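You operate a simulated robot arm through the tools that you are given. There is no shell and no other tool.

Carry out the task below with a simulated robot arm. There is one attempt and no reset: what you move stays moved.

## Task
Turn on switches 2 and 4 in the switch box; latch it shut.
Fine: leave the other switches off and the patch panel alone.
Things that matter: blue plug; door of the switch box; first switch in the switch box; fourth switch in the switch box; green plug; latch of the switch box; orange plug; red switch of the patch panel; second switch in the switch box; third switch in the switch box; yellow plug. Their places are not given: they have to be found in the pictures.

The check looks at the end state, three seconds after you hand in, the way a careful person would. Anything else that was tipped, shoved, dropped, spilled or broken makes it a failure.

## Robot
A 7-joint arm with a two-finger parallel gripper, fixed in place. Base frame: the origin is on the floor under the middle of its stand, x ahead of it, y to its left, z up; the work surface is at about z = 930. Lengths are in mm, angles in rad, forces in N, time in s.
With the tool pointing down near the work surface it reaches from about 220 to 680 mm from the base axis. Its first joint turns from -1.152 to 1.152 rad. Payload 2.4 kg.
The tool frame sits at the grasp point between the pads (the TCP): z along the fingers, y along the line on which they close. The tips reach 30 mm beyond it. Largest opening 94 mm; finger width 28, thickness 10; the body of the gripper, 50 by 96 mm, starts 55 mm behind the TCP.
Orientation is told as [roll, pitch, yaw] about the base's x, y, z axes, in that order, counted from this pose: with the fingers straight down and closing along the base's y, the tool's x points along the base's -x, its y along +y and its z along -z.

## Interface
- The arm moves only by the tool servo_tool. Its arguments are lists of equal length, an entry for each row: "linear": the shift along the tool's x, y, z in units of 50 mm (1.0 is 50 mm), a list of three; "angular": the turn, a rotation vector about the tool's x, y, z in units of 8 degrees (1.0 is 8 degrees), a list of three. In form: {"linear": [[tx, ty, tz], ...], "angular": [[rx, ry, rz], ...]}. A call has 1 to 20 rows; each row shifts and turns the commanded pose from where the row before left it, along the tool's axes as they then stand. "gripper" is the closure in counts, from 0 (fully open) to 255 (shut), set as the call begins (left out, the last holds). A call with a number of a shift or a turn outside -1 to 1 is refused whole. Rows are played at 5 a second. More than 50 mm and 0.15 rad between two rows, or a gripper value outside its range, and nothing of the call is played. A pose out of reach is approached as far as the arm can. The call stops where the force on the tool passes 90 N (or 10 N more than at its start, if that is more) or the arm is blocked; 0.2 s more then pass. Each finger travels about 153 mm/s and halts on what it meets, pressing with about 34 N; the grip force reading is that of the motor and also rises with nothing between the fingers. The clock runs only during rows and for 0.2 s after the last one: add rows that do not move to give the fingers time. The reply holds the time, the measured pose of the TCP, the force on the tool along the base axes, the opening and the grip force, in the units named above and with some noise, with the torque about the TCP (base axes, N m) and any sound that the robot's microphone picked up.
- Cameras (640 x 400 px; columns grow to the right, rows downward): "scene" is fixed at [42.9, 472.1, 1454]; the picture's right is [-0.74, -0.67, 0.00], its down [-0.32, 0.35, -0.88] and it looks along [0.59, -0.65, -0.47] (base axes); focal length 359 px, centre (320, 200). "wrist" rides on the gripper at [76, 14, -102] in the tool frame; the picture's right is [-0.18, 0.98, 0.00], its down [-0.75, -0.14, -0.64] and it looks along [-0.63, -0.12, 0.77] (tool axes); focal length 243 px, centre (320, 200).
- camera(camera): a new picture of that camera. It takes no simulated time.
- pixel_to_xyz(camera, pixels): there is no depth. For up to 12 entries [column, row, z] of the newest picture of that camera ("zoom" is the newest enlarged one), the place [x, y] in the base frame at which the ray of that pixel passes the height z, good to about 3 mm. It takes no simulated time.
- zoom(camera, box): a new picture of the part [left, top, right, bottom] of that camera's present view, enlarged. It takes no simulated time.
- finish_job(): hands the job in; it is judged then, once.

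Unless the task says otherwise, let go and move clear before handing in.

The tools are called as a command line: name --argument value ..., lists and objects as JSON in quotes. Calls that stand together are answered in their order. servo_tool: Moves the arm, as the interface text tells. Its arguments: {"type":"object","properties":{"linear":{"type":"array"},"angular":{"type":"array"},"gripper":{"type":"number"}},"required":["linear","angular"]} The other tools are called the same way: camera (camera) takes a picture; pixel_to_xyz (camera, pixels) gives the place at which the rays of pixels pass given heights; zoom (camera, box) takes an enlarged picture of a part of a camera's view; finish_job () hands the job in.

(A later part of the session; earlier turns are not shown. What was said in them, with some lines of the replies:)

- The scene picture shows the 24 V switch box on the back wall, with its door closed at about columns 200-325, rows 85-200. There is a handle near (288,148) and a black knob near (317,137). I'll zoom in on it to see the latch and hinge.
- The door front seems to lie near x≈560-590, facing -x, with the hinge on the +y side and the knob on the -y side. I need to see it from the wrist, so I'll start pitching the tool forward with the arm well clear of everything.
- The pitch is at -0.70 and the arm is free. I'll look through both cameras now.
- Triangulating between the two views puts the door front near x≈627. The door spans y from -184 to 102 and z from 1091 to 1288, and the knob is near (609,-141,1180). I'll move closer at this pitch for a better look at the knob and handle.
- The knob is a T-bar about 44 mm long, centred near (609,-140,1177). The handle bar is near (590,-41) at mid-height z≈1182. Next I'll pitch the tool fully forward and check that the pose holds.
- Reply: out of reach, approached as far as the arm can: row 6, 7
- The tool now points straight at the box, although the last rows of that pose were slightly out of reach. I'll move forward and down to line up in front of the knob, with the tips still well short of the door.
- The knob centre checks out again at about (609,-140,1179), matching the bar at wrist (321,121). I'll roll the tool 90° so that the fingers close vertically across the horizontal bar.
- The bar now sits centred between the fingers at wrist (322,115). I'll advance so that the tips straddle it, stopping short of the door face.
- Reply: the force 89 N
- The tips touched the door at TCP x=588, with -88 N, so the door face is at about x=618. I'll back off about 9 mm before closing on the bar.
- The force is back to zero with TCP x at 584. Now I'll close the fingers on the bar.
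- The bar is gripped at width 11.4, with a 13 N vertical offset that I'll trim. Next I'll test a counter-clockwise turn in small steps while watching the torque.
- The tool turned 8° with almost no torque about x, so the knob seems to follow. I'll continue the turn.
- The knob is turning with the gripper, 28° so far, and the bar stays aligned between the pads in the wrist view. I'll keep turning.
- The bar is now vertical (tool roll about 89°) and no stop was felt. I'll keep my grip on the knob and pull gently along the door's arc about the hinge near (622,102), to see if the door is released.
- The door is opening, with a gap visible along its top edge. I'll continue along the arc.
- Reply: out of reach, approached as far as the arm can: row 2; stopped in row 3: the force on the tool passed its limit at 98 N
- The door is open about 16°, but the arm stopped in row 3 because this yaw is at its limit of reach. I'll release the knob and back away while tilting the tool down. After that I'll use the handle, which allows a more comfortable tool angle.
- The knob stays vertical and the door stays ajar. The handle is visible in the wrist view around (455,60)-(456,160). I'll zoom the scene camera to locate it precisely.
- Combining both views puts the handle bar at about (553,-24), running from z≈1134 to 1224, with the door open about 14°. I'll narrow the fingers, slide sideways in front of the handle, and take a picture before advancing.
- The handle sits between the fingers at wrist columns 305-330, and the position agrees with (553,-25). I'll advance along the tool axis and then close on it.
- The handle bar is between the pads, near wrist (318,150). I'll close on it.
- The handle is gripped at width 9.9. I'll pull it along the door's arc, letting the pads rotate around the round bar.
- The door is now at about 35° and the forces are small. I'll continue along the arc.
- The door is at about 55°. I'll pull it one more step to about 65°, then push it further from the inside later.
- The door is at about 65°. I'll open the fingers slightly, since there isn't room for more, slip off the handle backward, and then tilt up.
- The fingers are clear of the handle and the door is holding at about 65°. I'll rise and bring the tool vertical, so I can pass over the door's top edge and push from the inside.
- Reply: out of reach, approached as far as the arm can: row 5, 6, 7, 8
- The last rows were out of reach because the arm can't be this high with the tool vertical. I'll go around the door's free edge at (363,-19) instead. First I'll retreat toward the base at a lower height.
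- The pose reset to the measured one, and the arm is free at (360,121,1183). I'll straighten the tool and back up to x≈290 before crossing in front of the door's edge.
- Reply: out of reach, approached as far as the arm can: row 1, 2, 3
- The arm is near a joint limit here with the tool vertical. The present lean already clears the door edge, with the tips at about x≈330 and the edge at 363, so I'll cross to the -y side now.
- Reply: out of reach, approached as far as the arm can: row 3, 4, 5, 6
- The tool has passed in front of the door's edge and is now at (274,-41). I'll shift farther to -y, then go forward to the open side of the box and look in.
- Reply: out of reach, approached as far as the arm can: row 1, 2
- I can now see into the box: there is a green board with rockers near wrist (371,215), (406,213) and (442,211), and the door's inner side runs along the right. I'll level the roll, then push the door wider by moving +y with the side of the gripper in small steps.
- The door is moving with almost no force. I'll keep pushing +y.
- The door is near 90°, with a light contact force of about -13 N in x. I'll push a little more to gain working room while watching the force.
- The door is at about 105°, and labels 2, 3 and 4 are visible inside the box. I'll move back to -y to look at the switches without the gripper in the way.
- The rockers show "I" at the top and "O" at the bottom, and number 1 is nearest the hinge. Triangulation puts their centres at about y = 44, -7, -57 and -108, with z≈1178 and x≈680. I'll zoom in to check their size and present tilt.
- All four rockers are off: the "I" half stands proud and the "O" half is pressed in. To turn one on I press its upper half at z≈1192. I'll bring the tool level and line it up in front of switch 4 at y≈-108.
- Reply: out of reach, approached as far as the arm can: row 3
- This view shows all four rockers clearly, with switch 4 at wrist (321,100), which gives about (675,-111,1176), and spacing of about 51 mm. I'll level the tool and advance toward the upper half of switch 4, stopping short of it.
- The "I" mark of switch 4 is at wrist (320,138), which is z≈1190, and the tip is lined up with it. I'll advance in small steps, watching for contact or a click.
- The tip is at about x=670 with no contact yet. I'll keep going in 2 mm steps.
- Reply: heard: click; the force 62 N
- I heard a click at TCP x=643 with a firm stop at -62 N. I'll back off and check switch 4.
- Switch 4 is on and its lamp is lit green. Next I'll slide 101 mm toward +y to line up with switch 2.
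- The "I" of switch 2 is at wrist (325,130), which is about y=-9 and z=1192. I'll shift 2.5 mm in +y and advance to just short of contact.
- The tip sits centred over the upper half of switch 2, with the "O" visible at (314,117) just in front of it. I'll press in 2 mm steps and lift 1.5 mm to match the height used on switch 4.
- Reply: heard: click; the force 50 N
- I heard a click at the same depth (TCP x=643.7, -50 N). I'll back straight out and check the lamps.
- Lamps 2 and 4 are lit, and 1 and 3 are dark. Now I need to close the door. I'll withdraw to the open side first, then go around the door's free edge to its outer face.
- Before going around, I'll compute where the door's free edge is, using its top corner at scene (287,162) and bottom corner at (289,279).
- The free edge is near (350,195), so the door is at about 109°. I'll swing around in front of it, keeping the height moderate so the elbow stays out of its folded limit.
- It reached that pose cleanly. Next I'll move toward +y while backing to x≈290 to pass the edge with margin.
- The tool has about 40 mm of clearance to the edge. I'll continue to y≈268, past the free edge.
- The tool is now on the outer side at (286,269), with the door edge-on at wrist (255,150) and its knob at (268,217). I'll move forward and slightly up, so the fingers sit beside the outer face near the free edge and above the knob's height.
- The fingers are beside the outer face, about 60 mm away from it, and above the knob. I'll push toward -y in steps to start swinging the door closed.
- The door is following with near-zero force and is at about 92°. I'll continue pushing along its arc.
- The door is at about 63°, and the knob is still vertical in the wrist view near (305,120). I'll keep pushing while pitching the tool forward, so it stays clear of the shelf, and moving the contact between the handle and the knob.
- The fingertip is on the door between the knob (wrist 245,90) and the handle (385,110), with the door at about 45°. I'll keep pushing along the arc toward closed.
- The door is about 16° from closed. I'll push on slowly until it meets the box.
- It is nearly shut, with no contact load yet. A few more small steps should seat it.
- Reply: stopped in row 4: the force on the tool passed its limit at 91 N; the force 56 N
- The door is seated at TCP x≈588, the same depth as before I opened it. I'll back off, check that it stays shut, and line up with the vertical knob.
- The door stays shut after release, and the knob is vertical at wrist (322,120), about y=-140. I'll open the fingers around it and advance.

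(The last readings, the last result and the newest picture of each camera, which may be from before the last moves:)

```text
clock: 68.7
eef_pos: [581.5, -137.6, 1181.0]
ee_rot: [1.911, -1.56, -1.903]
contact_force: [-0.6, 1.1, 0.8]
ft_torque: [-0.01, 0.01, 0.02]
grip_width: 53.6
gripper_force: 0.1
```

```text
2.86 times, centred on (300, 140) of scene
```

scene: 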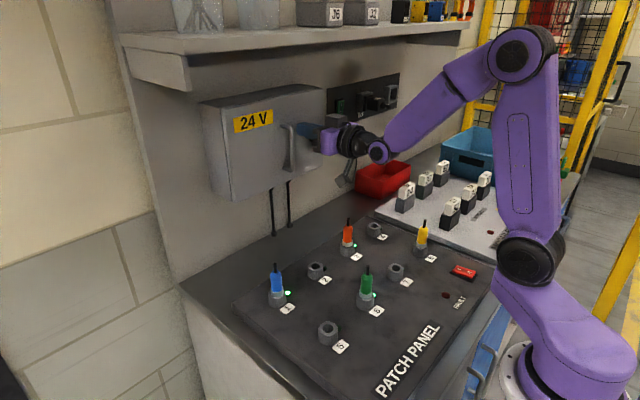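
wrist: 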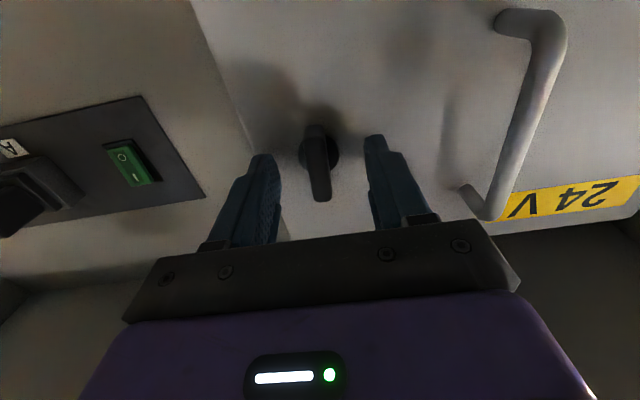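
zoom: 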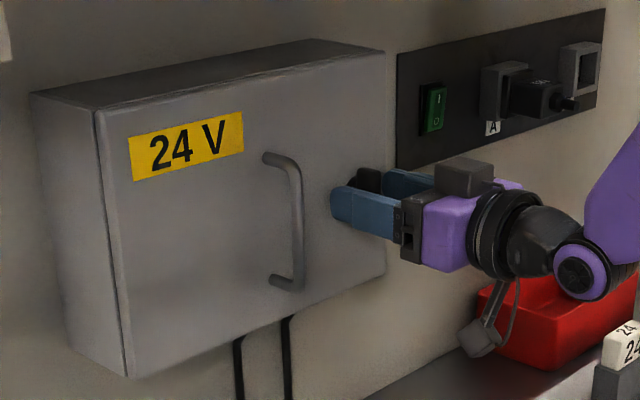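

The knob is centred between the fingers, so I'll close on it.

servo_tool --linear '[[0, -0.03, 0.03], [0, 0, 0], [0, 0, 0], [0, 0, 0]]' --angular '[[0, 0, 0], [0, 0, 0], [0, 0, 0], [0, 0, 0]]' --gripper 255

```text
clock: 69.7
eef_pos: [581.1, -139.3, 1180.8]
ee_rot: [1.788, -1.562, -1.78]
contact_force: [-11.3, 4.5, -3.9]
ft_torque: [0.04, -0.64, -0.31]
grip_width: 11.7
gripper_force: 45.2
```

The knob is gripped at width 11.7, with a light push keeping the door seated. I'll turn it clockwise back toward horizontal.

servo_tool --linear '[[0, 0, 0.02], [0, 0, 0], [0, 0, 0], [0, 0, 0], [0, 0, 0]]' --angular '[[0, 0, 1], [0, 0, 1], [0, 0, 1], [0, 0, 1], [0, 0, 0]]'

zoom --camera "scene" --box '[250, 80, 410, 190]'

```text
clock: 70.9
eef_pos: [582.5, -138.7, 1181.0]
ee_rot: [1.575, -1.001, -1.567]
contact_force: [-18.5, 5.0, -5.9]
ft_torque: [0.01, -0.28, -0.53]
grip_width: 11.4
gripper_force: 45.0
```

```text
3.64 times, centred on (330, 135) of scene
```

zoom: 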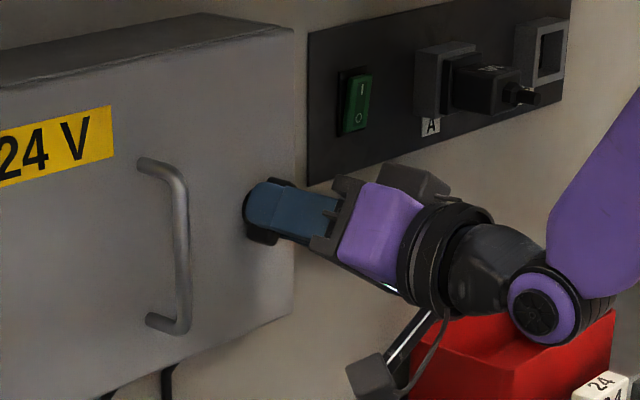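

The turn is smooth so far, about 32° with low torque. I'll continue.

servo_tool --linear '[[0, 0, 0], [0, 0, 0], [0, 0, 0], [0, 0, 0], [0, 0, 0]]' --angular '[[0, 0, 1], [0, 0, 1], [0, 0, 1], [0, 0, 1], [0, 0, 0]]'

```text
clock: 72.1
eef_pos: [582.3, -139.6, 1180.2]
ee_rot: [1.572, -0.442, -1.565]
contact_force: [-15.7, 0.9, -12.5]
ft_torque: [-0.04, 0.13, -0.44]
grip_width: 11.8
gripper_force: 44.9
```

About 25° remain, since the grip's pitch reads -0.442 and it was 0.0 when I first gripped the latched knob. I'll finish the turn.

servo_tool --linear '[[0, 0, 0], [0, 0, 0], [0, 0, 0], [0, 0, 0], [0, 0, 0]]' --angular '[[0, 0, 1], [0, 0, 1], [0, 0, 0.7], [0, 0, 0.5], [0, 0, 0]]'

zoom --camera "scene" --box '[250, 80, 410, 190]'

camera --camera "wrist"

```text
clock: 73.3
eef_pos: [581.5, -139.6, 1179.8]
ee_rot: [1.57, 0.004, -1.565]
contact_force: [-13.7, -5.6, -16.2]
ft_torque: [-0.22, 0.13, 0.13]
grip_width: 11.5
gripper_force: 45.0
```

```text
3.64 times, centred on (330, 135) of scene
```

zoom: 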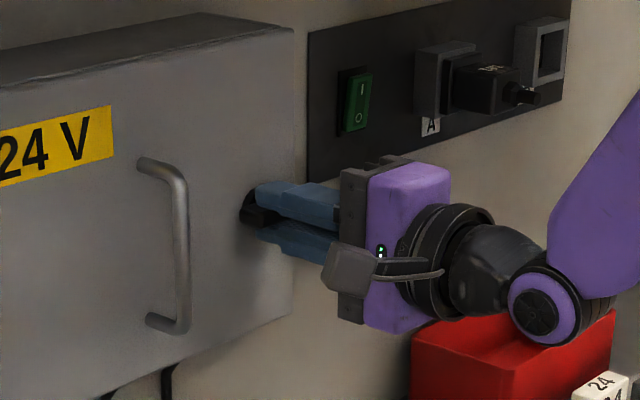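

```text
taken
```

wrist: 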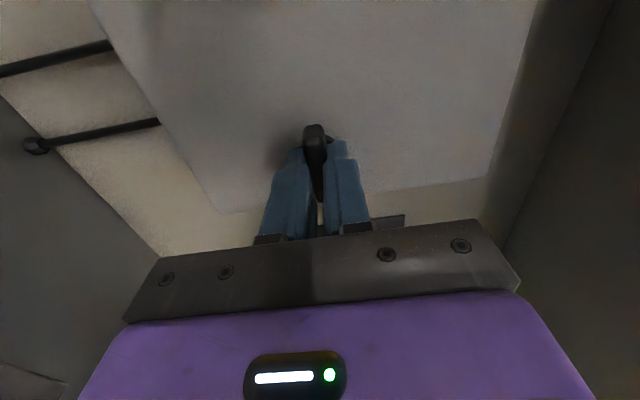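

The knob is horizontal again, with a small reaction torque of -0.22 N·m, as if against its stop. A gentle pull while still holding it will tell me if the latch has engaged.

servo_tool --linear '[[0, 0, -0.06], [0, 0, -0.06], [0, 0, 0]]' --angular '[[0, 0, 0], [0, 0, 0], [0, 0, 0]]'

zoom --camera "scene" --box '[190, 70, 410, 210]'

```text
clock: 74.1
eef_pos: [578.3, -139.2, 1179.3]
ee_rot: [1.565, 0.002, -1.566]
contact_force: [31.0, -11.4, -21.6]
ft_torque: [-0.07, 0.17, -0.27]
grip_width: 11.7
gripper_force: 45.1
```

```text
2.86 times, centred on (300, 140) of scene
```

zoom: 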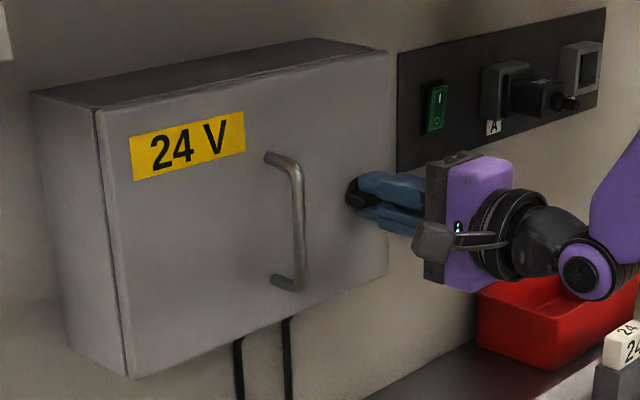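

The door resisted with +31 N and stayed put, so the latch is holding. I'll push back to relieve the load, release the knob and back straight out.

servo_tool --linear '[[0, 0, 0.07], [0, 0, 0.06], [0, 0, 0]]' --angular '[[0, 0, 0], [0, 0, 0], [0, 0, 0]]'

servo_tool --linear '[[0, 0, 0], [0, 0, 0], [0, 0, 0], [0, 0, -0.3], [0, 0, -0.5], [0, 0, -0.5], [0, 0, 0]]' --angular '[[0, 0, 0], [0, 0, 0], [0, 0, 0], [0, 0, 0], [0, 0, 0], [0, 0, 0], [0, 0, 0]]' --gripper 90

camera --camera "wrist"

zoom --camera "scene" --box '[190, 70, 410, 210]'

```text
clock: 74.9
eef_pos: [580.7, -138.3, 1180.6]
ee_rot: [1.567, 0.004, -1.565]
contact_force: [-28.5, -2.7, -15.4]
ft_torque: [-0.14, 0.17, 0.55]
grip_width: 11.6
gripper_force: 45.4
```

```text
clock: 76.5
eef_pos: [517.3, -138.7, 1180.9]
ee_rot: [1.575, 0.002, -1.563]
contact_force: [0.6, -0.6, 0.7]
ft_torque: [0.02, 0.01, 0.02]
grip_width: 60.7
gripper_force: 0.0
```

```text
taken
```

wrist: 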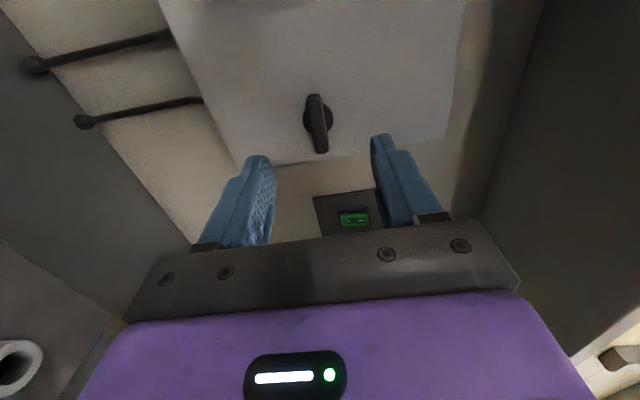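

```text
2.86 times, centred on (300, 140) of scene
```

zoom: 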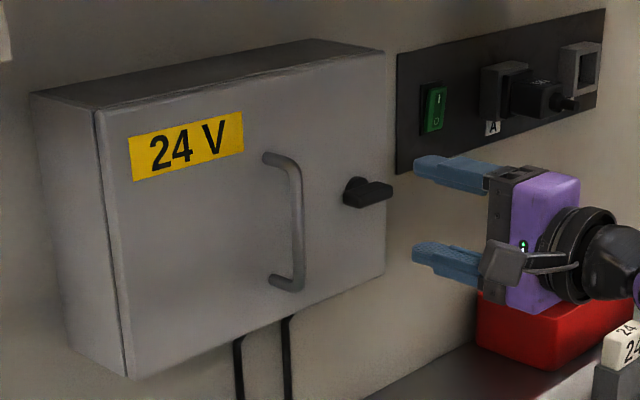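

The door is shut and the knob looks horizontal. I'll compare it closely with the original view using the same zoom box.

zoom --camera "scene" --box '[260, 80, 400, 180]'

zoom --camera "scene" --box '[180, 70, 340, 210]'

camera --camera "scene"

```text
4.00 times, centred on (330, 130) of scene
```

zoom: 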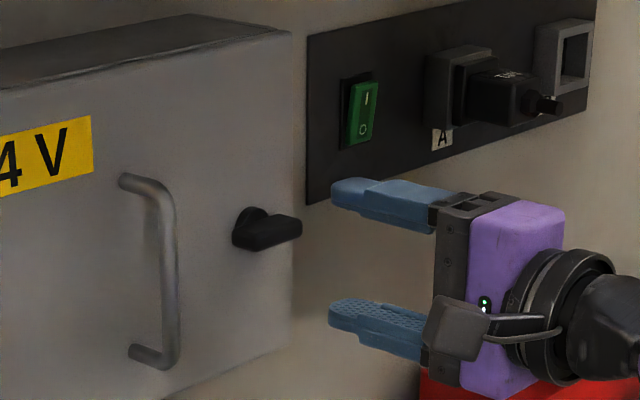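

```text
2.86 times, centred on (260, 140) of scene
```

zoom: 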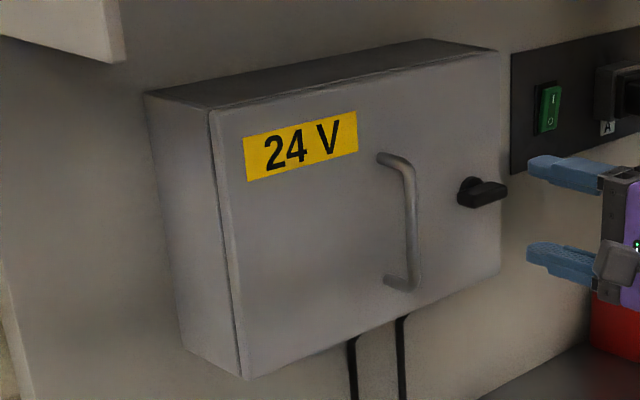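

```text
taken
```

scene: 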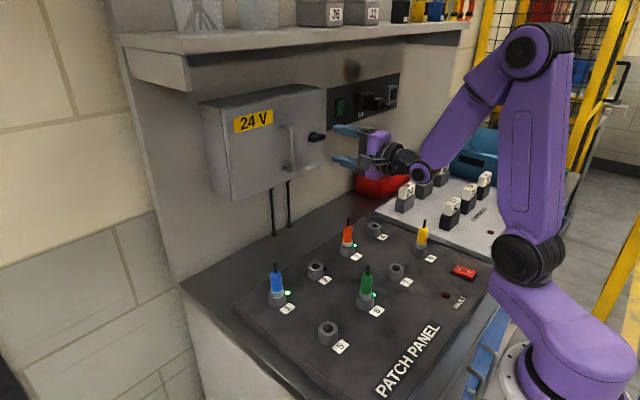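

The knob and door match the starting pictures. The four plugs, their lamps and the red switch on the patch panel are unchanged. I'll back the gripper off a bit more so it is well clear.

servo_tool --linear '[[0, 0, -0.3], [0, 0, -0.2], [0, 0, 0]]' --angular '[[0, 0.5, 0], [0, 0.5, 0], [0, 0, 0]]'

camera --camera "scene"

```text
clock: 77.3
eef_pos: [493.4, -140.0, 1182.0]
ee_rot: [1.575, 0.001, -1.423]
contact_force: [-0.3, 0.4, -1.1]
ft_torque: [-0.02, 0.01, -0.03]
grip_width: 60.7
gripper_force: 0.0
```

```text
taken
```

scene: 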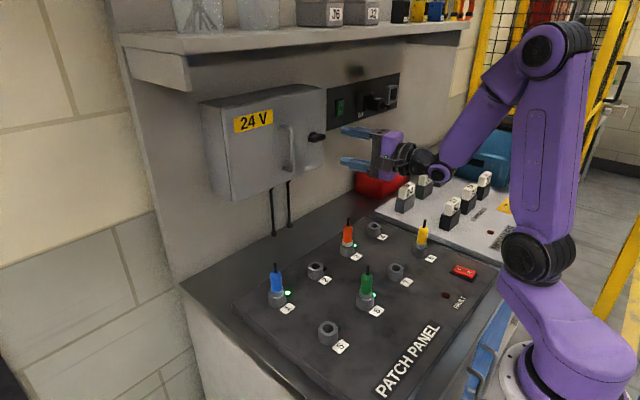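

The gripper is clear at x=493 with no contact force. The door is shut with the knob horizontal at scene (317,137), and everything else is where it started. Switches 2 and 4 showed lit lamps before I closed the door, so I'm handing the job in.

finish_job

```text
The job is handed in.
```

Switches 2 and 4 are on, and the switch box is shut and latched. I've handed the job in; no verdict has come back yet.

- **Switches:** each of the two clicked when pressed, and the lamps for 2 and 4 lit green. Lamps 1 and 3 were dark in the last look inside before I closed the door.
- **Latch:** I pushed the door shut and turned the knob back to horizontal. A gentle pull on the knob met about 31 N of resistance and the door held.
- **Everything else:** in the final picture the four plugs, their lamps and the red switch on the patch panel look as they did at the start. I let go of the knob and backed the gripper away before handing in.
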